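You operate a simulated robot arm through the tools that you are given. There is no shell and no other tool. Be economical: measure what you need, move in short steps, check, and stop when the job is done.

The job below is to be done with a simulated two-armed robot. You get a single attempt, and the scene is never put back.

TASK
On the top of the test bench, fold the white cloth in half, so that its two long edges meet.

The check looks at the end state, three seconds after you hand in, the way a careful person would. Anything else that was tipped, shoved, dropped, spilled or broken makes it a failure. Flat cloth is picked up by pressing the open fingertips on it (5 to 10 N) and closing them slowly along it; thin cloth reads only 2 to 8 mm in the jaws.

THE ROBOT
Two 7-joint arms with two-finger parallel grippers on one trunk, on a base that drives. Base frame: it is fixed to the floor where the robot stands at the start and does not move with it; the origin is under the middle of the robot, x ahead of it, y to its left, z up. Units: m, rad, N and s.
The left shoulder is at the start at [0.05, 0.177, 1.129], the right one opposite. Places, roughly: top of the test bench [0.6, 0.5, 0.8]. Payload 3.43 kg a hand.
The tool frame of a hand sits at the grasp point between the pads (the TCP): z along the fingers, y along the line on which they close. The tips reach 0.034 m beyond it. Largest opening 0.128 m; finger width 0.024, thickness 0.012; the body of the gripper, 0.048 by 0.13 m, starts 0.096 m behind the TCP.
Orientation is told as [roll, pitch, yaw] about the base's x, y, z axes, in that order, counted from this pose: with the fingers straight down and closing along the base's y, the tool's x points along the base's -x, its y along +y and its z along -z.

THE INTERFACE
- The arms move only by the tool apply_moves. It takes "left_rows", "right_rows" or both (then of equal length, played together; a hand with none holds still); each is a list of rows, each an object (a shift or turn left out is 0, a gripper value left out holds the last) with "jaw": the finger opening in m, from 0 to 0.128; "travel": the shift along the base's x, y, z in m, a list of three; "rotation": the turn, a rotation vector about the base's x, y, z in rad, a list of three. In form: [{"jaw": jaw, "travel": [dx, dy, dz], "rotation": [wx, wy, wz]}, ...]. A call has 1 to 12 rows; each row is the pose to reach, as a shift and turn from the pose commanded when the call began. Each row takes 0.2 s and may step no farther than 0.05 m and 0.15 rad from the row before; otherwise, or with a gripper value out of range, the whole call is refused. A pose out of reach is approached as far as the arm can. The call stops where the force on the tool passes 40 N (or 10 N more than at its start, if that is more) or the arm is blocked; 0.2 s more then pass. Each finger travels about 0.108 m/s and halts on what it meets, pressing with about 26 N; the grip force reading is that of the motor and also rises with nothing between the fingers. The clock runs only during rows and for 0.2 s after the last one: add rows that repeat a pose to give the fingers time. The reply holds the time, the measured pose of the TCP, the force on the tool along the base axes, the opening and the grip force, in the units named above and with some noise, with the torque about the TCP (base axes, N m) and any sound that the robot's microphone picked up, and new pictures: "pictures" is both (left out), scene, wrist or none (wrist: the cameras of the hands that moved).
- Cameras (640 x 400 px; columns grow to the right, rows downward): "scene" is now at [0.1523, 0.0079, 1.2873]; the picture's right is [0.06, -1.00, 0.00], its down [-0.73, -0.04, -0.68] and it looks along [0.68, 0.04, -0.73] (base axes); focal length 266 px, centre (320, 200). "left" rides on the left gripper at [0.076, 0.011, -0.16] in its tool frame; the picture's right is [-0.15, 0.99, 0.00], its down [-0.88, -0.13, -0.46] and it looks along [-0.45, -0.07, 0.89] (tool axes); focal length 234 px, centre (320, 200). "right" rides on the right gripper at [0.076, -0.011, -0.16] in its tool frame; the picture's right is [0.15, 0.99, 0.00], its down [-0.88, 0.13, -0.46] and it looks along [-0.45, 0.07, 0.89] (tool axes); focal length 234 px, centre (320, 200). There is no depth. A picture from a camera that has moved, and an enlarged one, comes with that camera's place and axes in the base frame and with its lens. The place of the scene camera against the robot may be out by one fixed shift of up to 0.018 m in any direction.
- slide_trunk(by): slides the trunk up (or, below 0, down) by that many m; the arms and the scene camera ride with it, the base frame stays. It gives what a move gives, with no picture.
- drive_base(legs): drives the robot by 1 to 6 legs, each [ahead, turn to the left] in m and rad, along the robot's own axes; the way and the turn of a leg run together, so that a leg with both is an arc; at most 1.5 m and 3.142 rad a leg. The arms and the cameras ride along, it lands a little off, and it stops where it bumps. It gives what a move gives, and a new picture of the scene camera.
- turn_head(pan, tilt): turns the head with the scene camera to pan (to the left, within 1.396 rad either way) and tilt (down, from -0.506 to 1.204), counted from straight ahead of the robot. It gives what a move gives, and a new picture of the scene camera.
- close_up(camera, box): a new picture of the part [left, top, right, bottom] of that camera's present view, enlarged. No time passes.
- finish_job(): hands the job in; it is judged then, once.

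Go step by step. Nothing tells you exact positions but the pictures and the camera data: compare them with the known pose of the tool, close in by small moves and look again before you grip or let go. The budget is 120 turns and 260 pictures, counting those below and the enlarged ones. Unless the task says otherwise, let go and move clear before handing in, and close with one line.

The tools are called after "Call:" by a JSON object that holds its "method" and its "body". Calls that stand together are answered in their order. apply_moves: Moves the arms, as the interface text tells. Its arguments: {"type":"object","properties":{"left_rows":{"type":"array","items":{"type":"object","properties":{"jaw":{"type":"number"},"travel":{"type":"array","items":{"type":"number"}},"rotation":{"type":"array","items":{"type":"number"}}}}},"right_rows":{"type":"array","items":{"type":"object","properties":{"jaw":{"type":"number"},"travel":{"type":"array","items":{"type":"number"}},"rotation":{"type":"array","items":{"type":"number"}}}}},"pictures":{"type":"string","enum":["both","scene","wrist","none"]}},"required":[]} The other tools are called the same way: slide_trunk (by) slides the trunk up or down; drive_base (legs) drives the base; turn_head (pan, tilt) turns the head that bears the scene camera; close_up (camera, box) takes an enlarged picture of a part of a camera's view; finish_job () hands the job in.

At the start:

```text
t: 0.0
left_tool_pos: [0.4021, 0.1779, 1.0619]
left_orientation: [0.001, 0.0, 0.001]
left_force: [0.2, -0.2, 0.6]
left_ft_torque: [0.03, -0.01, -0.05]
left_opening: 0.1277
left_gripper_force: 0.0
right_tool_pos: [0.4093, -0.1621, 0.9926]
right_orientation: [0.0, -0.001, 0.001]
right_force: [-1.0, -1.4, 0.7]
right_ft_torque: [-0.03, 0.0, 0.02]
right_opening: 0.1281
right_gripper_force: 0.1
trunk travel left (down, up): [-0.3, 0.101]
robot x, y, heading: [-0.0009, -0.0012, 0.0]
head pan, tilt: [0.061, 0.817]
```

scene: 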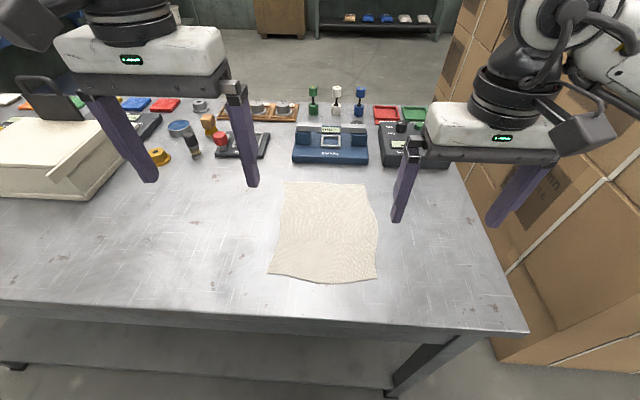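
right: 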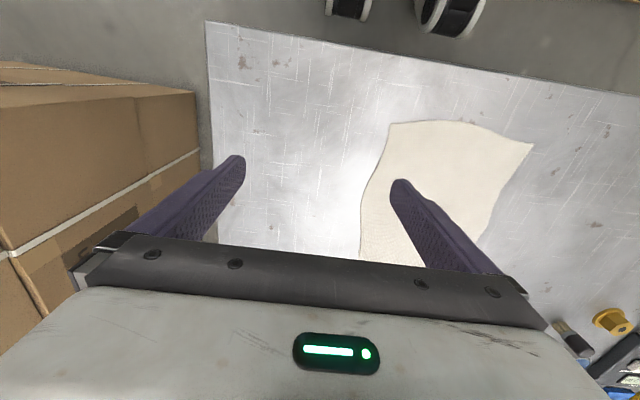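
left: 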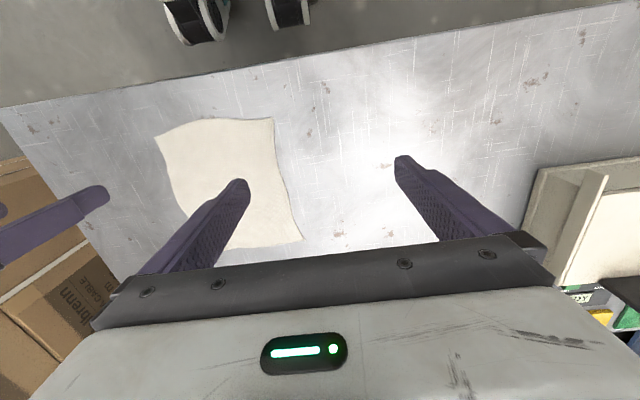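

The cloth lies with its long edges along x, at about x 0.366–0.60 and y −0.079–0.11. Comparing the three cameras puts the table at z ≈ 0.85. I'll bring the left hand above the far-left corner first and look again.

Call:
{"method": "apply_moves", "body": {"left_rows": [{"jaw": 0.1, "travel": [0.035, -0.017, 0]}, {"jaw": 0.08, "travel": [0.07, -0.034, 0]}, {"jaw": 0.05, "travel": [0.105, -0.051, -0.02]}, {"jaw": 0.035, "travel": [0.14, -0.068, -0.05]}, {"jaw": 0.035, "travel": [0.168, -0.086, -0.08]}, {"jaw": 0.035, "travel": [0.168, -0.086, -0.11]}]}}

Call:
{"method": "close_up", "body": {"camera": "scene", "box": [220, 150, 420, 300]}}

```text
t: 1.4
left_tool_pos: [0.571, 0.0921, 0.9527]
left_orientation: [-0.001, 0.0, 0.001]
left_force: [0.4, 0.3, -0.3]
left_ft_torque: [-0.03, 0.0, -0.01]
left_opening: 0.0349
left_gripper_force: 0.1
right_tool_pos: [0.4095, -0.1609, 0.9935]
right_orientation: [0.001, 0.001, 0.0]
right_force: [-0.2, -0.5, -1.2]
right_ft_torque: [0.02, -0.01, 0.0]
right_opening: 0.1279
right_gripper_force: 0.1
trunk travel left (down, up): [-0.3, 0.101]
robot x, y, heading: [0.0014, -0.0069, 0.002]
head pan, tilt: [0.061, 0.817]
camera scene: at [0.1525, 0.0082, 1.2873], right [0.06, -1.0, 0.0], down [-0.73, -0.04, -0.68], along [0.68, 0.04, -0.73], focal length 266 px, centre (320, 200)
camera left: at [0.4956, 0.1032, 1.1107], right [0.15, 0.99, 0.0], down [0.88, -0.13, 0.46], along [0.45, -0.07, -0.89], focal length 234 px, centre (320, 200)
```

scene: 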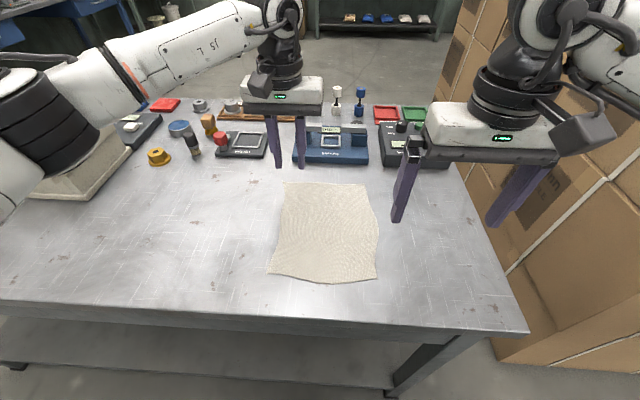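
left: 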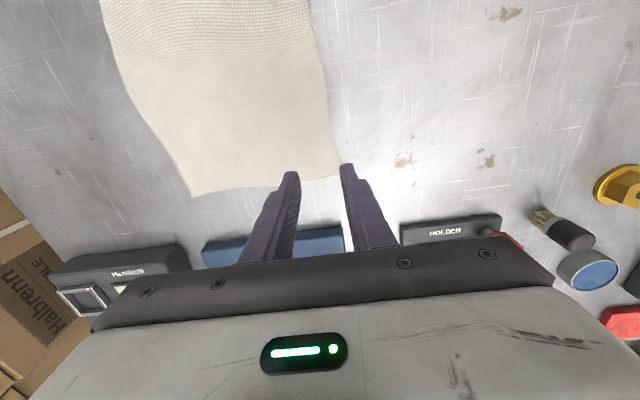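

```text
2.67 times, centred on (320, 225) of scene
camera zoom: at [0.1525, 0.0082, 1.2873], right [0.06, -1.0, 0.0], down [-0.73, -0.04, -0.68], along [0.68, 0.04, -0.73], focal length 710 px, centre (320, 133)
```

zoom: 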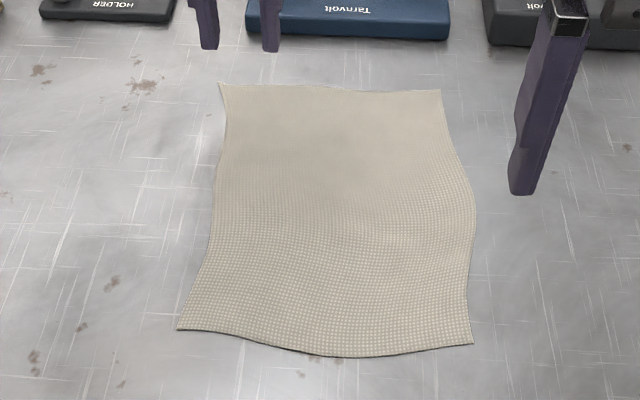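

The far-left corner is at about (0.595, 0.113), and the hand is nearly over it. Next I'll lower it carefully to find contact.

Call:
{"method": "apply_moves", "body": {"left_rows": [{"travel": [0.005, -0.003, -0.03]}, {"travel": [0.005, -0.003, -0.05]}, {"travel": [0.005, -0.003, -0.058]}, {"travel": [0.005, -0.003, -0.062]}, {"travel": [0.005, -0.003, -0.062]}], "pictures": "wrist"}}

```text
t: 2.6
left_tool_pos: [0.5764, 0.0885, 0.8882]
left_orientation: [-0.002, 0.0, -0.001]
left_force: [0.2, -0.2, -1.0]
left_ft_torque: [-0.01, -0.03, -0.01]
left_opening: 0.0349
left_gripper_force: 0.0
right_tool_pos: [0.41, -0.1621, 0.9945]
right_orientation: [0.0, -0.002, 0.0]
right_force: [0.1, -0.4, 0.4]
right_ft_torque: [-0.01, 0.01, -0.02]
right_opening: 0.1281
right_gripper_force: 0.0
trunk travel left (down, up): [-0.3, 0.101]
robot x, y, heading: [-0.0026, 0.0004, 0.007]
head pan, tilt: [0.061, 0.817]
camera left: at [0.5004, 0.1002, 1.0484], right [0.15, 0.99, 0.0], down [0.88, -0.13, 0.46], along [0.45, -0.07, -0.89], focal length 234 px, centre (320, 200)
```

left: 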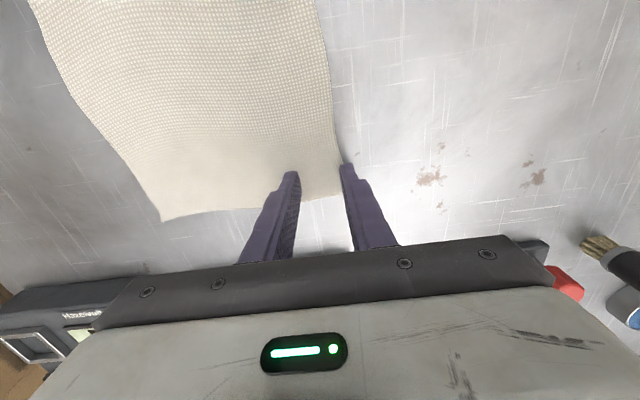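

The tips are just above the cloth and the outer finger is right at the edge. I'll shift 3 mm inward and press down.

Call:
{"method": "apply_moves", "body": {"left_rows": [{"travel": [0, -0.004, 0]}, {"travel": [0, -0.004, -0.003]}, {"travel": [0, -0.004, -0.005]}, {"travel": [0, -0.004, -0.005]}], "pictures": "none"}}

Call:
{"method": "close_up", "body": {"camera": "left", "box": [240, 120, 440, 245]}}

```text
t: 3.6
left_tool_pos: [0.5757, 0.0848, 0.8859]
left_orientation: [0.0, -0.001, 0.0]
left_force: [0.3, 0.3, 4.9]
left_ft_torque: [0.16, -0.01, -0.01]
left_opening: 0.0348
left_gripper_force: 0.2
right_tool_pos: [0.4086, -0.162, 0.9946]
right_orientation: [0.0, 0.001, -0.002]
right_force: [-0.4, -0.1, -0.3]
right_ft_torque: [-0.02, -0.01, 0.02]
right_opening: 0.1279
right_gripper_force: 0.0
trunk travel left (down, up): [-0.3, 0.101]
robot x, y, heading: [0.0003, 0.0008, -0.002]
head pan, tilt: [0.061, 0.817]
```

```text
3.20 times, centred on (340, 182) of left
camera zoom: at [0.5001, 0.0963, 1.0443], right [0.15, 0.99, 0.0], down [0.88, -0.13, 0.46], along [0.45, -0.07, -0.89], focal length 749 px, centre (256, 256)
```

zoom: 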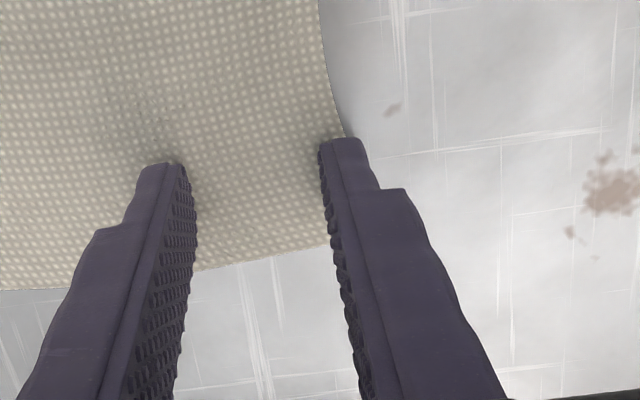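

There is about 5 N of contact and the outer finger sits on the edge. Now I'll close slowly.

Call:
{"method": "apply_moves", "body": {"left_rows": [{"jaw": 0.031, "travel": [0, 0, -0.001]}, {"jaw": 0.027, "travel": [0, 0, -0.001]}, {"jaw": 0.023, "travel": [0, 0, -0.001]}, {"jaw": 0.019, "travel": [0, 0, -0.001]}, {"jaw": 0.015, "travel": [0, 0, -0.001]}, {"jaw": 0.011, "travel": [0, 0, -0.001]}, {"jaw": 0.007, "travel": [0, 0, -0.001]}, {"jaw": 0.003, "travel": [0, 0, -0.001]}, {"jaw": 0.0, "travel": [0, 0, -0.001]}, {"jaw": 0.0, "travel": [0, 0, -0.001]}], "pictures": "none"}}

Call:
{"method": "close_up", "body": {"camera": "left", "box": [240, 120, 440, 245]}}

```text
t: 5.8
left_tool_pos: [0.5758, 0.0848, 0.8852]
left_orientation: [0.001, -0.002, 0.0]
left_force: [1.2, 0.4, 18.9]
left_ft_torque: [0.09, 0.01, -0.03]
left_opening: 0.0022
left_gripper_force: 26.0
right_tool_pos: [0.4081, -0.163, 0.9952]
right_orientation: [0.0, -0.001, 0.0]
right_force: [0.4, -0.1, -0.1]
right_ft_torque: [0.01, 0.03, -0.02]
right_opening: 0.1281
right_gripper_force: 0.2
trunk travel left (down, up): [-0.3, 0.101]
robot x, y, heading: [-0.0032, -0.0019, -0.002]
head pan, tilt: [0.061, 0.817]
```

```text
3.20 times, centred on (340, 182) of left
camera zoom: at [0.4993, 0.0961, 1.044], right [0.15, 0.99, 0.0], down [0.88, -0.13, 0.46], along [0.45, -0.07, -0.89], focal length 749 px, centre (256, 256)
```

zoom: 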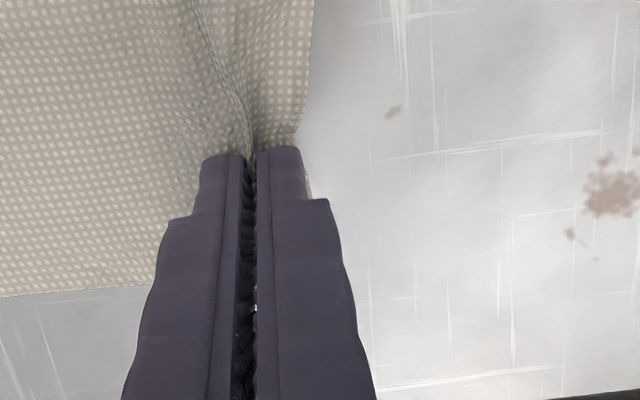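

The left hand has the far corner, reading 2.2 mm. Next I'll bring the right hand above the near-left corner.

Call:
{"method": "apply_moves", "body": {"left_rows": [{"jaw": 0, "travel": [0, 0, 0.003]}, {"jaw": 0, "travel": [0, 0, 0.004]}, {"travel": [0, 0, 0.004]}, {"travel": [0, 0, 0.004]}, {"travel": [0, 0, 0.004]}, {"travel": [0, 0, 0.004]}, {"travel": [0, 0, 0.004]}], "right_rows": [{"jaw": 0.1, "travel": [-0.004, 0.045, 0]}, {"jaw": 0.08, "travel": [-0.008, 0.09, 0]}, {"jaw": 0.05, "travel": [-0.012, 0.135, 0]}, {"jaw": 0.035, "travel": [-0.016, 0.18, 0]}, {"jaw": 0.035, "travel": [-0.02, 0.22, -0.01]}, {"jaw": 0.035, "travel": [-0.02, 0.247, -0.03]}, {"jaw": 0.035, "travel": [-0.02, 0.247, -0.03]}]}}

```text
t: 7.4
left_tool_pos: [0.5765, 0.0843, 0.887]
left_orientation: [0.001, -0.001, -0.002]
left_force: [1.2, -0.1, 0.4]
left_ft_torque: [0.03, -0.01, 0.02]
left_opening: 0.0022
left_gripper_force: 25.9
right_tool_pos: [0.3896, 0.0837, 0.9645]
right_orientation: [0.0, -0.003, 0.0]
right_force: [1.2, -0.4, -0.5]
right_ft_torque: [0.0, 0.01, -0.02]
right_opening: 0.035
right_gripper_force: 0.0
trunk travel left (down, up): [-0.3, 0.101]
robot x, y, heading: [0.0002, -0.0023, -0.001]
head pan, tilt: [0.061, 0.817]
camera scene: at [0.1523, 0.0078, 1.2873], right [0.06, -1.0, 0.0], down [-0.73, -0.04, -0.68], along [0.68, 0.04, -0.73], focal length 266 px, centre (320, 200)
camera right: at [0.3144, 0.0744, 1.1236], right [-0.15, 0.99, 0.0], down [0.88, 0.13, 0.46], along [0.45, 0.07, -0.89], focal length 234 px, centre (320, 200)
camera left: at [0.5002, 0.096, 1.0466], right [0.15, 0.99, 0.0], down [0.88, -0.13, 0.46], along [0.45, -0.07, -0.89], focal length 234 px, centre (320, 200)
```

scene: 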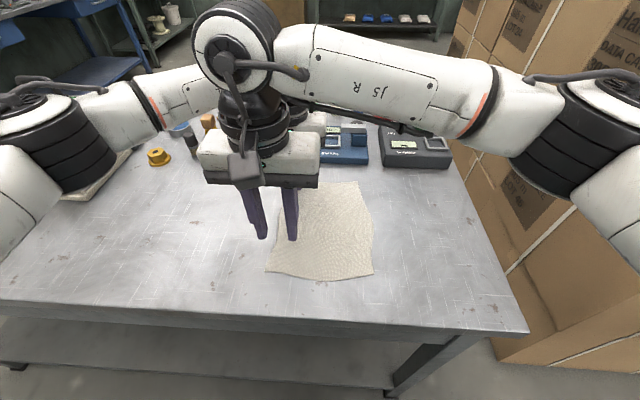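
right: 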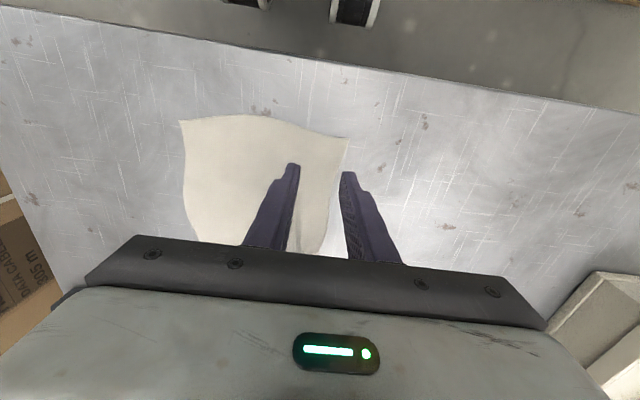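
left: 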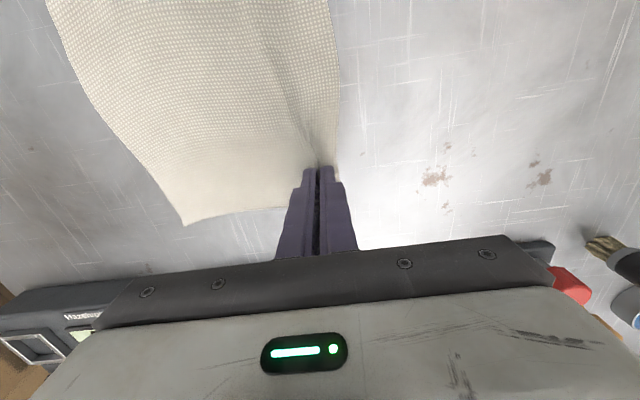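

The near-left corner is at about (0.367, 0.118). I'll lower the right hand to the cloth at x ≈ 0.387, y ≈ 0.090.

Call:
{"method": "apply_moves", "body": {"right_rows": [{"travel": [-0.002, 0.007, -0.03]}, {"travel": [-0.002, 0.007, -0.06]}, {"travel": [-0.002, 0.007, -0.072]}, {"travel": [-0.002, 0.007, -0.077]}, {"travel": [-0.002, 0.007, -0.08]}, {"travel": [-0.002, 0.007, -0.08]}], "pictures": "none"}}

Call:
{"method": "close_up", "body": {"camera": "right", "box": [220, 100, 460, 250]}}

```text
t: 8.8
left_tool_pos: [0.5764, 0.0848, 0.8886]
left_orientation: [-0.002, -0.001, -0.001]
left_force: [-0.4, 0.3, -0.4]
left_ft_torque: [0.0, 0.01, -0.01]
left_opening: 0.0021
left_gripper_force: 25.8
right_tool_pos: [0.3884, 0.0921, 0.8858]
right_orientation: [0.001, -0.002, 0.001]
right_force: [-0.8, -0.6, 11.2]
right_ft_torque: [-0.1, 0.06, 0.04]
right_opening: 0.0351
right_gripper_force: 0.0
trunk travel left (down, up): [-0.3, 0.101]
robot x, y, heading: [0.0022, -0.0015, 0.002]
head pan, tilt: [0.061, 0.817]
```

```text
2.67 times, centred on (340, 175) of right
camera zoom: at [0.312, 0.0816, 1.0451], right [-0.15, 0.99, 0.0], down [0.88, 0.13, 0.46], along [0.45, 0.07, -0.89], focal length 624 px, centre (267, 267)
```

zoom: 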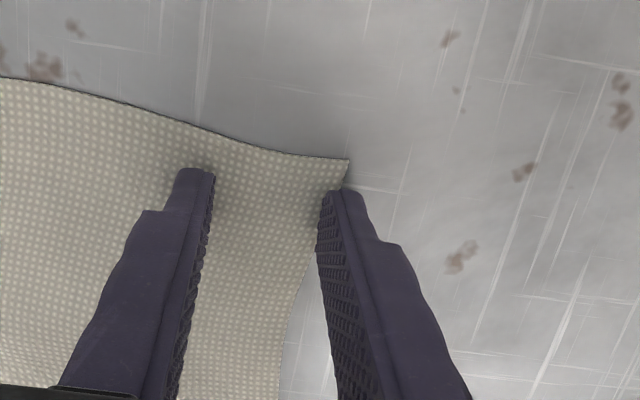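

The outer finger barely covers the edge. I'll raise it, shift 5 mm inward and press again.

Call:
{"method": "apply_moves", "body": {"right_rows": [{"travel": [0, 0, 0.006]}, {"travel": [-0.002, -0.006, 0.006]}, {"travel": [-0.002, -0.006, 0.002]}, {"travel": [-0.002, -0.006, 0.001]}, {"travel": [-0.002, -0.006, 0.001]}], "pictures": "none"}}

Call:
{"method": "close_up", "body": {"camera": "right", "box": [220, 100, 460, 250]}}

```text
t: 10.0
left_tool_pos: [0.5762, 0.0839, 0.8873]
left_orientation: [0.002, 0.001, -0.001]
left_force: [0.4, 0.7, -0.4]
left_ft_torque: [0.03, 0.04, -0.03]
left_opening: 0.0024
left_gripper_force: 26.4
right_tool_pos: [0.3862, 0.0865, 0.8858]
right_orientation: [0.002, 0.0, -0.001]
right_force: [-0.5, 0.0, 5.4]
right_ft_torque: [0.04, 0.05, 0.02]
right_opening: 0.0349
right_gripper_force: 0.1
trunk travel left (down, up): [-0.3, 0.101]
robot x, y, heading: [0.0008, -0.0017, 0.005]
head pan, tilt: [0.061, 0.817]
```

```text
2.67 times, centred on (340, 175) of right
camera zoom: at [0.3102, 0.0755, 1.0453], right [-0.15, 0.99, 0.0], down [0.88, 0.13, 0.46], along [0.45, 0.07, -0.89], focal length 624 px, centre (267, 267)
```

zoom: 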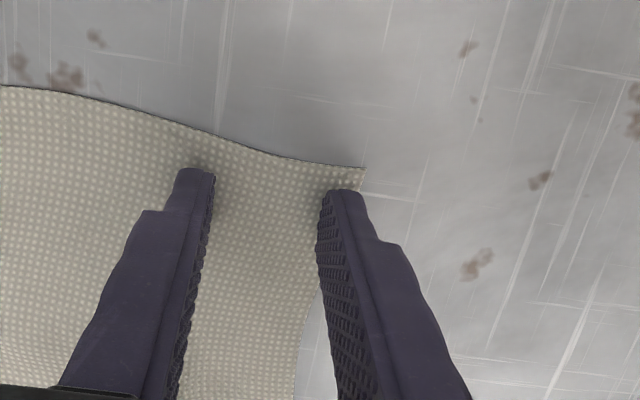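

Good coverage with 5 N. Now I'll close slowly.

Call:
{"method": "apply_moves", "body": {"right_rows": [{"jaw": 0.031, "travel": [0, 0, -0.001]}, {"jaw": 0.027, "travel": [0, 0, -0.001]}, {"jaw": 0.023, "travel": [0, 0, -0.001]}, {"jaw": 0.019, "travel": [0, 0, -0.001]}, {"jaw": 0.015, "travel": [0, 0, -0.001]}, {"jaw": 0.011, "travel": [0, 0, -0.001]}, {"jaw": 0.007, "travel": [0, 0, -0.001]}, {"jaw": 0.003, "travel": [0, 0, -0.001]}, {"jaw": 0.0, "travel": [0, 0, -0.001]}, {"jaw": 0.0, "travel": [0, 0, 0.001]}], "pictures": "none"}}

Call:
{"method": "close_up", "body": {"camera": "right", "box": [220, 100, 460, 250]}}

```text
t: 12.2
left_tool_pos: [0.5761, 0.0843, 0.8873]
left_orientation: [0.001, -0.001, -0.001]
left_force: [-0.1, 0.3, 0.6]
left_ft_torque: [0.02, 0.0, 0.01]
left_opening: 0.0022
left_gripper_force: 26.1
right_tool_pos: [0.3845, 0.0848, 0.8857]
right_orientation: [-0.001, 0.0, -0.001]
right_force: [1.2, -2.0, 18.3]
right_ft_torque: [-0.01, 0.01, 0.01]
right_opening: 0.0044
right_gripper_force: 25.5
trunk travel left (down, up): [-0.3, 0.101]
robot x, y, heading: [-0.0005, 0.0006, 0.004]
head pan, tilt: [0.061, 0.817]
```

```text
2.67 times, centred on (340, 175) of right
camera zoom: at [0.3097, 0.0752, 1.0453], right [-0.15, 0.99, 0.0], down [0.88, 0.13, 0.46], along [0.45, 0.07, -0.89], focal length 624 px, centre (267, 267)
```

zoom: 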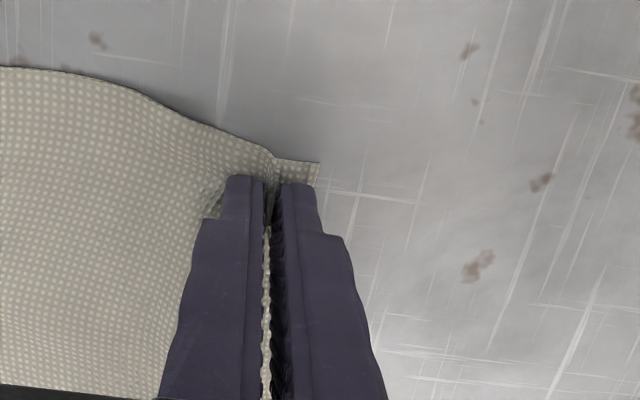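

Both hands hold the left edge. I'll lift both a few centimetres and check.

Call:
{"method": "apply_moves", "body": {"left_rows": [{"travel": [0, 0, 0.005]}, {"travel": [0, 0, 0.02]}, {"travel": [0, -0.005, 0.04]}, {"travel": [0, -0.01, 0.05]}, {"travel": [0, -0.01, 0.05]}], "right_rows": [{"travel": [0, 0, 0.005]}, {"travel": [0, 0, 0.02]}, {"travel": [0, -0.005, 0.04]}, {"travel": [0, -0.01, 0.05]}, {"travel": [0, -0.01, 0.05]}]}}

```text
t: 13.4
left_tool_pos: [0.5766, 0.0748, 0.9382]
left_orientation: [0.0, 0.001, 0.0]
left_force: [-0.6, 0.0, 0.2]
left_ft_torque: [-0.02, 0.0, 0.0]
left_opening: 0.0019
left_gripper_force: 26.7
right_tool_pos: [0.3847, 0.0756, 0.9357]
right_orientation: [0.001, -0.001, 0.001]
right_force: [0.2, 0.5, -0.6]
right_ft_torque: [0.01, 0.0, 0.01]
right_opening: 0.0025
right_gripper_force: 25.7
trunk travel left (down, up): [-0.3, 0.101]
robot x, y, heading: [-0.0001, 0.0011, 0.001]
head pan, tilt: [0.061, 0.817]
camera scene: at [0.1524, 0.0079, 1.2873], right [0.06, -1.0, 0.0], down [-0.73, -0.04, -0.68], along [0.68, 0.04, -0.73], focal length 266 px, centre (320, 200)
camera right: at [0.31, 0.0654, 1.0957], right [-0.15, 0.99, 0.0], down [0.88, 0.13, 0.46], along [0.45, 0.07, -0.89], focal length 234 px, centre (320, 200)
camera left: at [0.5007, 0.0861, 1.0966], right [0.15, 0.99, 0.0], down [0.88, -0.13, 0.46], along [0.45, -0.07, -0.89], focal length 234 px, centre (320, 200)
```

scene: 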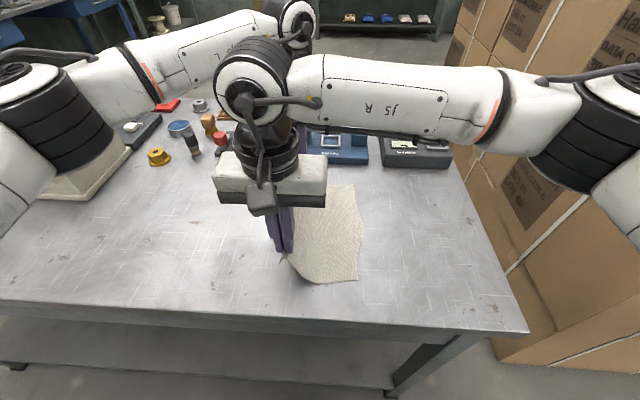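
right: 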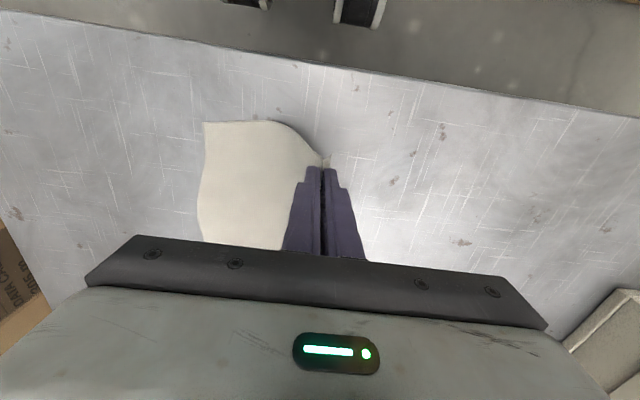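
left: 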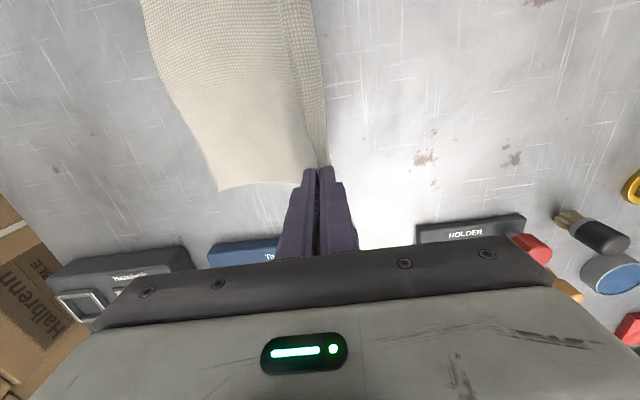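

The grip holds, and the cloth has slid so its right edge now sits at y ≈ −0.045. I'll carry the edge over toward −y while rolling both hands.

Call:
{"method": "apply_moves", "body": {"left_rows": [{"travel": [0, -0.015, 0.015], "rotation": [0.12, 0, 0]}, {"travel": [0, -0.03, 0.02], "rotation": [0.24, 0, 0]}, {"travel": [0, -0.045, 0.02], "rotation": [0.36, 0, 0]}, {"travel": [0, -0.06, 0.015], "rotation": [0.48, 0, 0]}, {"travel": [0, -0.072, 0.008], "rotation": [0.6, 0, 0]}, {"travel": [0, -0.082, -0.004], "rotation": [0.7, 0, 0]}, {"travel": [0, -0.09, -0.018], "rotation": [0.7, 0, 0]}, {"travel": [0, -0.09, -0.025], "rotation": [0.7, 0, 0]}, {"travel": [0, -0.09, -0.025], "rotation": [0.7, 0, 0]}], "right_rows": [{"travel": [0, -0.015, 0.015], "rotation": [0.12, 0, 0]}, {"travel": [0, -0.03, 0.02], "rotation": [0.24, 0, 0]}, {"travel": [0, -0.045, 0.02], "rotation": [0.36, 0, 0]}, {"travel": [0, -0.06, 0.015], "rotation": [0.48, 0, 0]}, {"travel": [0, -0.072, 0.008], "rotation": [0.6, 0, 0]}, {"travel": [0, -0.082, -0.004], "rotation": [0.7, 0, 0]}, {"travel": [0, -0.09, -0.018], "rotation": [0.7, 0, 0]}, {"travel": [0, -0.09, -0.025], "rotation": [0.7, 0, 0]}, {"travel": [0, -0.09, -0.025], "rotation": [0.7, 0, 0]}]}}

```text
t: 15.4
left_tool_pos: [0.5563, 0.0666, 0.9245]
left_orientation: [0.703, 0.001, -0.004]
left_force: [-1.2, -0.9, 0.5]
left_ft_torque: [-0.07, -0.03, 0.05]
left_opening: 0.002
left_gripper_force: 26.0
left hand out of reach, approached as far as the arm can: row 4, 5, 6, 7, 8, 9
right_tool_pos: [0.3851, -0.0138, 0.9107]
right_orientation: [0.697, 0.003, 0.002]
right_force: [0.9, -0.5, -1.1]
right_ft_torque: [-0.02, -0.03, 0.01]
right_opening: 0.0027
right_gripper_force: 26.5
trunk travel left (down, up): [-0.3, 0.101]
robot x, y, heading: [0.0025, -0.0025, 0.002]
head pan, tilt: [0.061, 0.817]
camera scene: at [0.1523, 0.008, 1.2873], right [0.06, -1.0, 0.0], down [-0.73, -0.04, -0.68], along [0.68, 0.04, -0.73], focal length 266 px, centre (320, 200)
camera right: at [0.3098, -0.1247, 1.0254], right [-0.15, 0.76, 0.64], down [0.88, -0.19, 0.43], along [0.45, 0.62, -0.64], focal length 234 px, centre (320, 200)
camera left: at [0.479, -0.0259, 1.0524], right [0.15, 0.75, 0.64], down [0.88, -0.4, 0.26], along [0.45, 0.52, -0.72], focal length 234 px, centre (320, 200)
```

scene: 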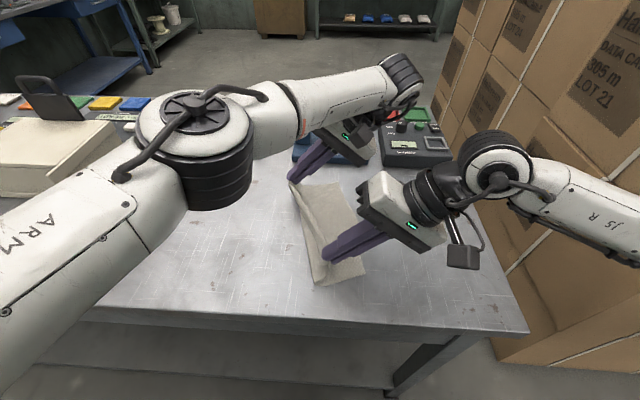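
right: 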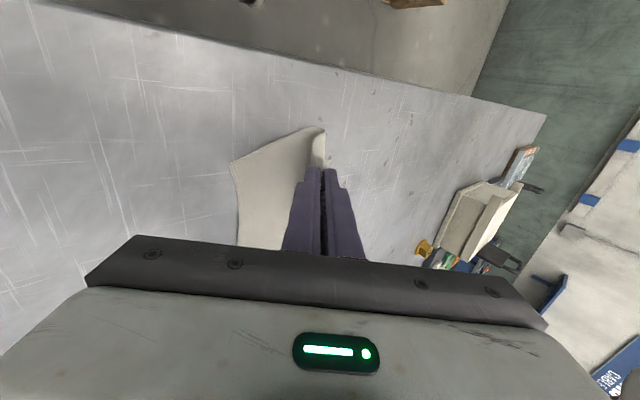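
left: 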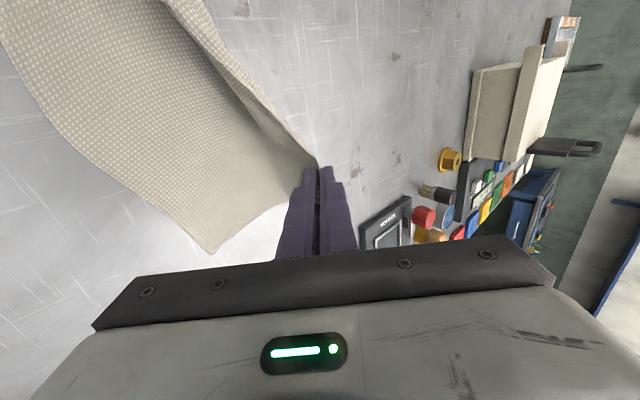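

The left arm can't reach with that much roll. I'll roll the left hand back toward vertical so it can reach the target.

Call:
{"method": "apply_moves", "body": {"left_rows": [{"travel": [0, 0, 0.005], "rotation": [-0.14, 0, 0]}, {"travel": [0, 0, 0.01], "rotation": [-0.28, 0, 0]}, {"travel": [0, 0, 0.01], "rotation": [-0.42, 0, 0]}, {"travel": [0, 0, 0.01], "rotation": [-0.55, 0, 0]}, {"travel": [0, 0, 0.01], "rotation": [-0.7, 0, 0]}, {"travel": [0, 0, 0.01], "rotation": [-0.7, 0, 0]}]}}

```text
t: 16.8
left_tool_pos: [0.5549, 0.0694, 0.9361]
left_orientation: [-0.002, 0.0, -0.003]
left_force: [0.2, -0.9, 0.5]
left_ft_torque: [0.02, -0.01, -0.01]
left_opening: 0.0023
left_gripper_force: 26.0
right_tool_pos: [0.3854, -0.013, 0.9102]
right_orientation: [0.7, 0.002, 0.0]
right_force: [0.1, 0.7, -0.2]
right_ft_torque: [-0.01, 0.02, 0.02]
right_opening: 0.0024
right_gripper_force: 25.3
trunk travel left (down, up): [-0.3, 0.101]
robot x, y, heading: [-0.0009, -0.0016, 0.003]
head pan, tilt: [0.061, 0.817]
camera scene: at [0.1523, 0.0077, 1.2873], right [0.06, -1.0, 0.0], down [-0.73, -0.04, -0.68], along [0.68, 0.04, -0.73], focal length 266 px, centre (320, 200)
camera left: at [0.4791, 0.0813, 1.0953], right [0.15, 0.99, 0.0], down [0.88, -0.13, 0.46], along [0.45, -0.07, -0.89], focal length 234 px, centre (320, 200)
```

scene: 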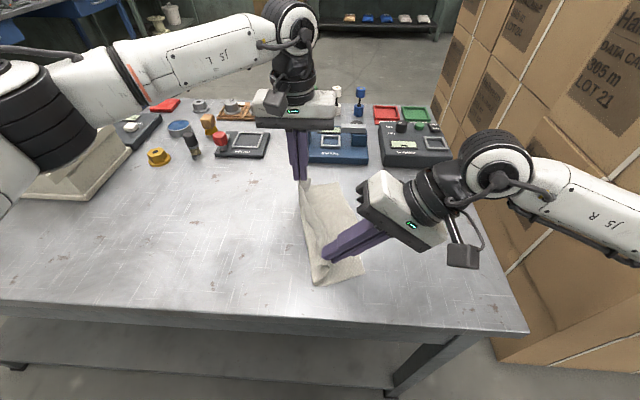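
left: 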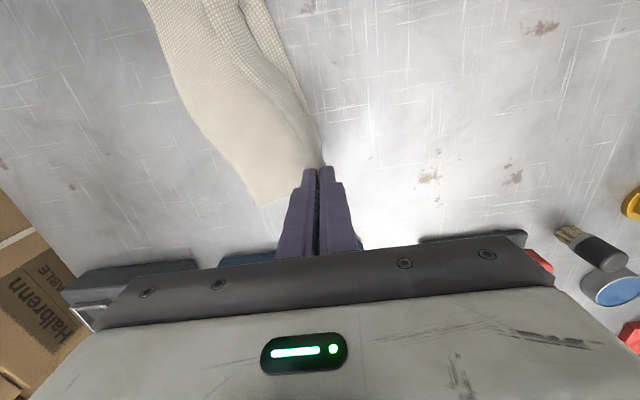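

Now I'll move the left hand across vertically.

Call:
{"method": "apply_moves", "body": {"left_rows": [{"travel": [0.01, -0.015, 0.01]}, {"travel": [0.02, -0.03, 0.01]}, {"travel": [0.022, -0.045, 0.005]}, {"travel": [0.022, -0.055, 0]}, {"travel": [0.022, -0.055, 0]}]}}

Call:
{"method": "close_up", "body": {"camera": "scene", "box": [260, 150, 420, 290]}}

```text
t: 18.0
left_tool_pos: [0.5766, 0.0149, 0.9363]
left_orientation: [0.0, -0.001, 0.0]
left_force: [-0.4, 0.1, -0.3]
left_ft_torque: [0.05, 0.01, -0.04]
left_opening: 0.002
left_gripper_force: 26.1
right_tool_pos: [0.3858, -0.0129, 0.911]
right_orientation: [0.7, -0.001, -0.001]
right_force: [-0.5, 0.2, -0.5]
right_ft_torque: [0.0, -0.01, 0.01]
right_opening: 0.0021
right_gripper_force: 25.5
trunk travel left (down, up): [-0.3, 0.101]
robot x, y, heading: [-0.001, 0.0001, 0.0]
head pan, tilt: [0.061, 0.817]
camera scene: at [0.1523, 0.0079, 1.2873], right [0.06, -1.0, 0.0], down [-0.73, -0.04, -0.68], along [0.68, 0.04, -0.73], focal length 266 px, centre (320, 200)
camera left: at [0.5012, 0.0263, 1.0946], right [0.15, 0.99, 0.0], down [0.88, -0.13, 0.46], along [0.45, -0.07, -0.89], focal length 234 px, centre (320, 200)
```

scene: 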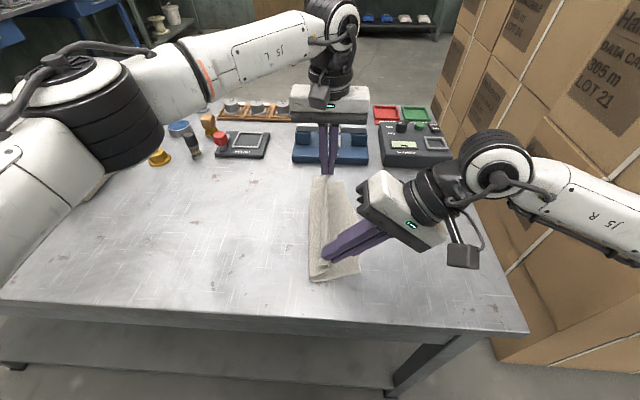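
left: 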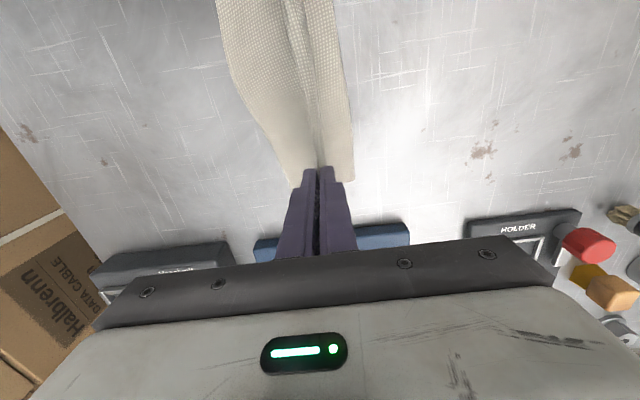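

```text
2.86 times, centred on (340, 220) of scene
camera zoom: at [0.1523, 0.0079, 1.2873], right [0.06, -1.0, 0.0], down [-0.73, -0.04, -0.68], along [0.68, 0.04, -0.73], focal length 761 px, centre (263, 143)
```

zoom: 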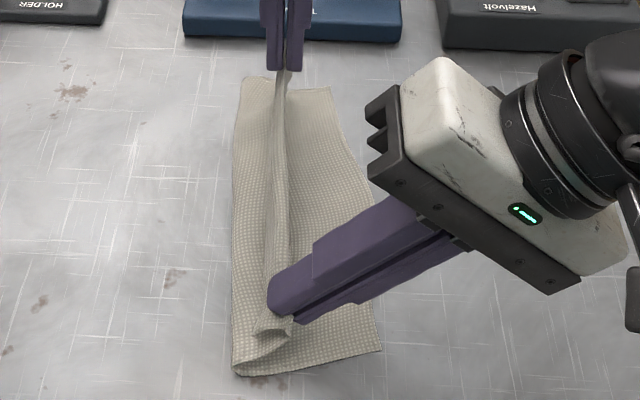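

The fold is forming well, with the lower layer about half the width. I'll lower both hands onto it.

Call:
{"method": "apply_moves", "body": {"left_rows": [{"travel": [0, -0.006, -0.01]}, {"travel": [0, -0.01, -0.02]}, {"travel": [0, -0.012, -0.03]}, {"travel": [0, -0.012, -0.04]}, {"travel": [0, -0.012, -0.042]}, {"travel": [0, -0.012, -0.042]}], "right_rows": [{"travel": [0, -0.006, 0]}, {"travel": [0, -0.012, -0.004]}, {"travel": [0, -0.015, -0.008]}, {"travel": [0, -0.015, -0.012]}, {"travel": [0, -0.015, -0.014]}, {"travel": [0, -0.015, -0.014]}]}}

Call:
{"method": "close_up", "body": {"camera": "scene", "box": [260, 150, 420, 290]}}

```text
t: 19.4
left_tool_pos: [0.5773, 0.003, 0.8939]
left_orientation: [0.001, 0.001, 0.001]
left_force: [-0.6, -0.7, -0.3]
left_ft_torque: [0.04, -0.03, -0.02]
left_opening: 0.002
left_gripper_force: 26.1
right_tool_pos: [0.3853, -0.029, 0.8978]
right_orientation: [0.7, 0.003, 0.0]
right_force: [-0.1, 0.6, 0.6]
right_ft_torque: [-0.01, -0.05, -0.04]
right_opening: 0.0024
right_gripper_force: 26.2
trunk travel left (down, up): [-0.3, 0.101]
robot x, y, heading: [0.0011, 0.0001, -0.002]
head pan, tilt: [0.061, 0.817]
camera scene: at [0.1523, 0.0079, 1.2873], right [0.06, -1.0, 0.0], down [-0.73, -0.04, -0.68], along [0.68, 0.04, -0.73], focal length 266 px, centre (320, 200)
camera right: at [0.3104, -0.1398, 1.0122], right [-0.15, 0.76, 0.64], down [0.88, -0.19, 0.43], along [0.45, 0.62, -0.64], focal length 234 px, centre (320, 200)
camera left: at [0.5012, 0.0143, 1.0531], right [0.15, 0.99, 0.0], down [0.88, -0.13, 0.46], along [0.45, -0.07, -0.89], focal length 234 px, centre (320, 200)
```

scene: 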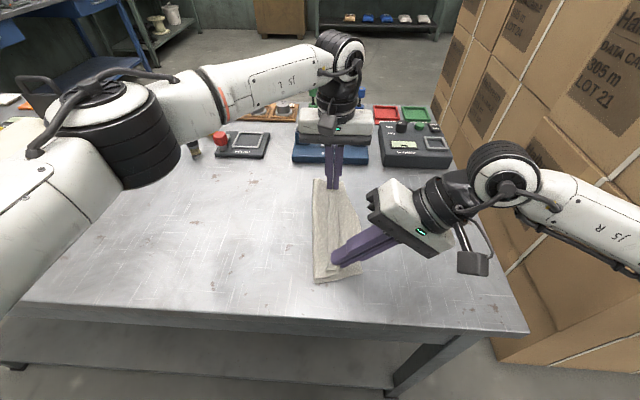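
right: 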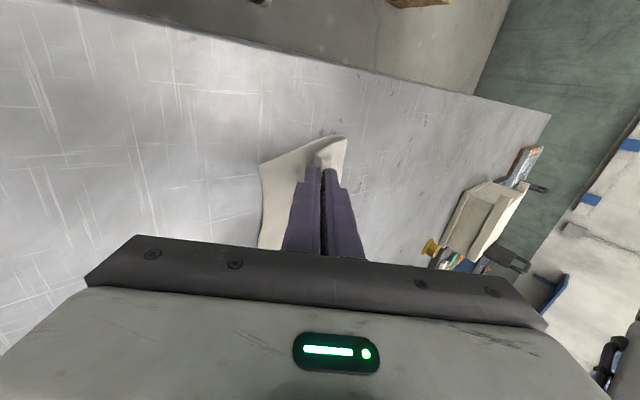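
left: 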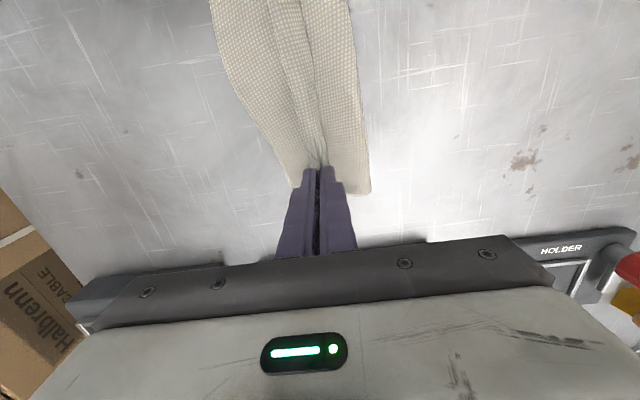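

```text
2.86 times, centred on (340, 220) of scene
camera zoom: at [0.1523, 0.0079, 1.2873], right [0.06, -1.0, 0.0], down [-0.73, -0.04, -0.68], along [0.68, 0.04, -0.73], focal length 761 px, centre (263, 143)
```

zoom: 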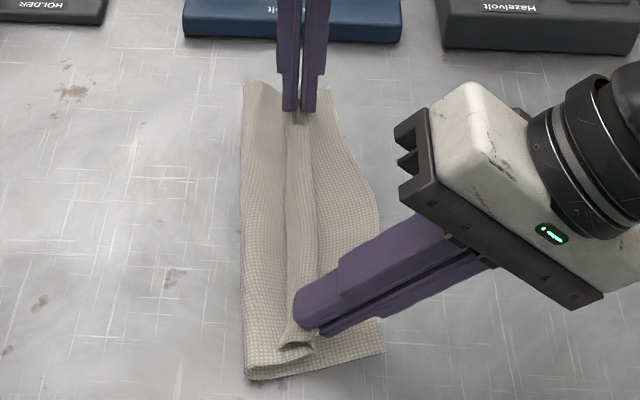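

Everything is low and in place, so I'll release with a small opening and back the hands away along their axes.

Call:
{"method": "apply_moves", "body": {"left_rows": [{"jaw": 0.01}, {"jaw": 0.02}, {"jaw": 0.02, "travel": [0, 0, 0.015]}, {"jaw": 0.02, "travel": [0, 0, 0.04]}, {"jaw": 0.02, "travel": [0, 0, 0.08]}, {"jaw": 0.02, "travel": [0.01, 0.02, 0.12]}, {"jaw": 0.02, "travel": [0.01, 0.05, 0.14]}], "right_rows": [{"jaw": 0.01}, {"jaw": 0.02}, {"jaw": 0.02, "travel": [0, -0.012, 0.014]}, {"jaw": 0.02, "travel": [0, -0.03, 0.036]}, {"jaw": 0.02, "travel": [0, -0.06, 0.07]}, {"jaw": 0.02, "travel": [0, -0.08, 0.09], "rotation": [-0.14, 0, 0]}, {"jaw": 0.02, "travel": [0, -0.11, 0.1], "rotation": [-0.28, 0, 0]}]}}

Call:
{"method": "close_up", "body": {"camera": "scene", "box": [260, 150, 420, 290]}}

```text
t: 21.0
left_tool_pos: [0.5877, 0.0533, 1.0347]
left_orientation: [0.0, -0.001, -0.001]
left_force: [0.7, 0.4, 0.6]
left_ft_torque: [-0.01, -0.03, -0.03]
left_opening: 0.0199
left_gripper_force: 0.2
right_tool_pos: [0.3842, -0.139, 0.9984]
right_orientation: [0.418, 0.0, 0.0]
right_force: [-0.4, -0.2, -0.8]
right_ft_torque: [0.01, 0.03, -0.02]
right_opening: 0.0201
right_gripper_force: 0.1
trunk travel left (down, up): [-0.3, 0.101]
robot x, y, heading: [-0.0012, 0.0015, 0.001]
head pan, tilt: [0.061, 0.817]
camera scene: at [0.1521, 0.0084, 1.2873], right [0.06, -1.0, 0.0], down [-0.73, -0.04, -0.68], along [0.68, 0.04, -0.73], focal length 266 px, centre (320, 200)
camera right: at [0.3102, -0.2129, 1.1397], right [-0.15, 0.9, 0.4], down [0.88, -0.07, 0.47], along [0.45, 0.42, -0.79], focal length 234 px, centre (320, 200)
camera left: at [0.5119, 0.0649, 1.1943], right [0.15, 0.99, 0.0], down [0.88, -0.13, 0.46], along [0.45, -0.07, -0.89], focal length 234 px, centre (320, 200)
```

scene: 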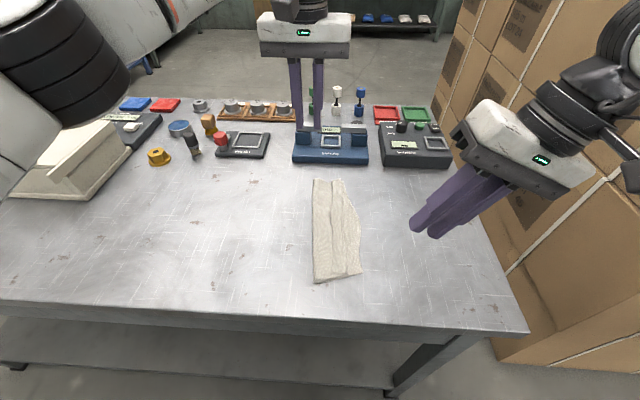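
right: 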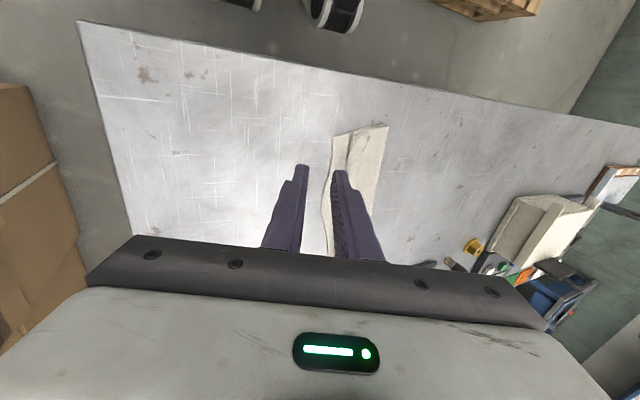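
left: 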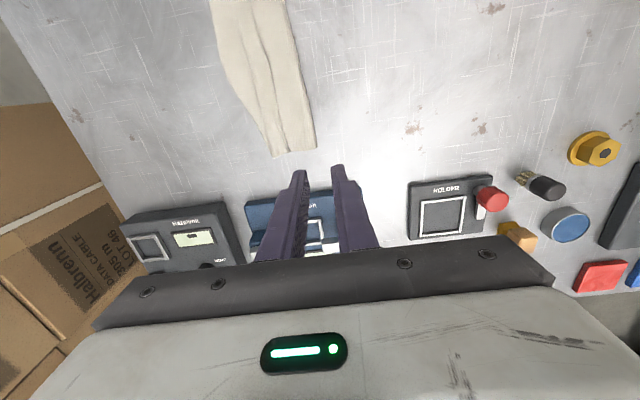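

```text
2.86 times, centred on (340, 220) of scene
camera zoom: at [0.1521, 0.0084, 1.2873], right [0.06, -1.0, 0.0], down [-0.73, -0.04, -0.68], along [0.68, 0.04, -0.73], focal length 761 px, centre (263, 143)
```

zoom: 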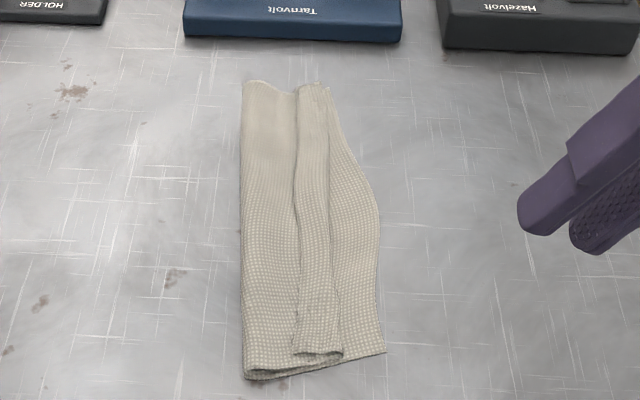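

The flap I gripped lies folded back on top. Its crest is where I wanted it, so unfolding it toward −y should bring the edges together. I'll look closer.

Call:
{"method": "close_up", "body": {"camera": "left", "box": [190, 0, 390, 160]}}

Call:
{"method": "close_up", "body": {"camera": "right", "box": [290, 100, 430, 200]}}

```text
2.50 times, centred on (290, 80) of left
camera zoom: at [0.5119, 0.0649, 1.1943], right [0.15, 0.99, 0.0], down [0.88, -0.13, 0.46], along [0.45, -0.07, -0.89], focal length 585 px, centre (395, 500)
```

zoom: 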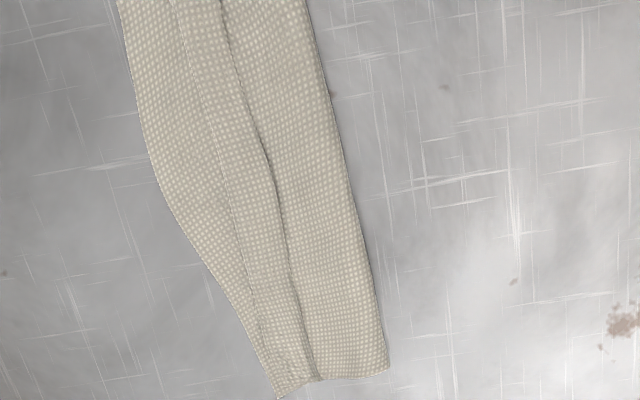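

```text
4.00 times, centred on (360, 150) of right
camera zoom: at [0.3102, -0.2129, 1.1397], right [-0.15, 0.9, 0.4], down [0.88, -0.07, 0.47], along [0.45, 0.42, -0.79], focal length 937 px, centre (160, 400)
```

zoom: 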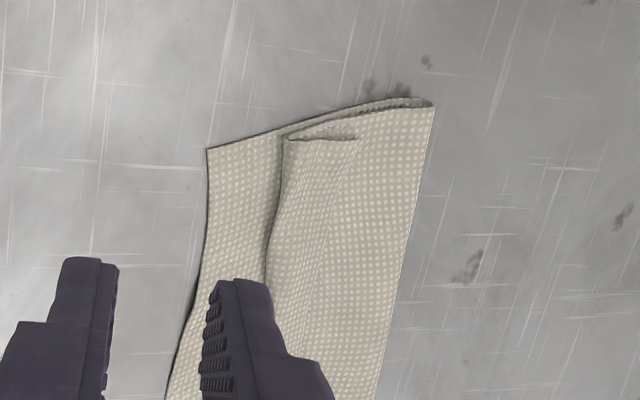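

The flap needs flipping outward. My plan is to pinch the flap with the left hand at the far end, lift it so the edge springs free, and have the right hand re-grip that free edge as a single layer from above. First I'll position the left hand.

Call:
{"method": "apply_moves", "body": {"left_rows": [{"jaw": 0.024, "travel": [-0.005, -0.03, -0.03]}, {"jaw": 0.024, "travel": [-0.01, -0.058, -0.07]}, {"jaw": 0.024, "travel": [-0.01, -0.058, -0.11]}, {"jaw": 0.024, "travel": [-0.01, -0.058, -0.135]}, {"jaw": 0.024, "travel": [-0.01, -0.058, -0.138]}, {"jaw": 0.024, "travel": [-0.01, -0.058, -0.138]}], "pictures": "none"}}

Call:
{"method": "close_up", "body": {"camera": "left", "box": [220, 80, 420, 220]}}

Call:
{"method": "close_up", "body": {"camera": "scene", "box": [260, 150, 420, 290]}}

```text
t: 22.4
left_tool_pos: [0.5762, -0.0055, 0.8961]
left_orientation: [0.0, 0.0, 0.001]
left_force: [0.3, 0.7, -0.2]
left_ft_torque: [0.01, 0.03, 0.01]
left_opening: 0.0242
left_gripper_force: 0.1
right_tool_pos: [0.3861, -0.1377, 0.997]
right_orientation: [0.419, 0.0, 0.0]
right_force: [-0.2, 0.4, 0.3]
right_ft_torque: [-0.01, 0.01, 0.06]
right_opening: 0.0202
right_gripper_force: 0.0
trunk travel left (down, up): [-0.3, 0.101]
robot x, y, heading: [-0.0011, 0.002, 0.003]
head pan, tilt: [0.061, 0.817]
```

```text
2.86 times, centred on (320, 150) of left
camera zoom: at [0.5012, 0.0066, 1.055], right [0.15, 0.99, 0.0], down [0.88, -0.13, 0.46], along [0.45, -0.07, -0.89], focal length 669 px, centre (320, 343)
```

zoom: 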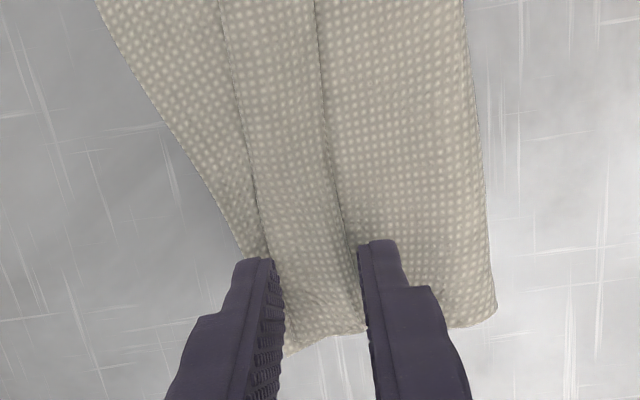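

```text
2.86 times, centred on (340, 220) of scene
camera zoom: at [0.1523, 0.0079, 1.2873], right [0.06, -1.0, 0.0], down [-0.73, -0.04, -0.68], along [0.68, 0.04, -0.73], focal length 761 px, centre (263, 143)
```

zoom: 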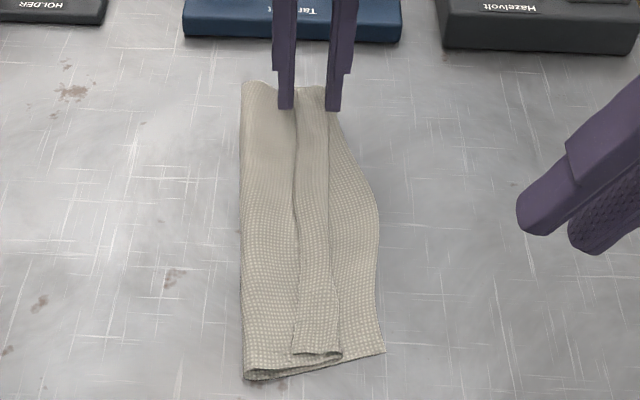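

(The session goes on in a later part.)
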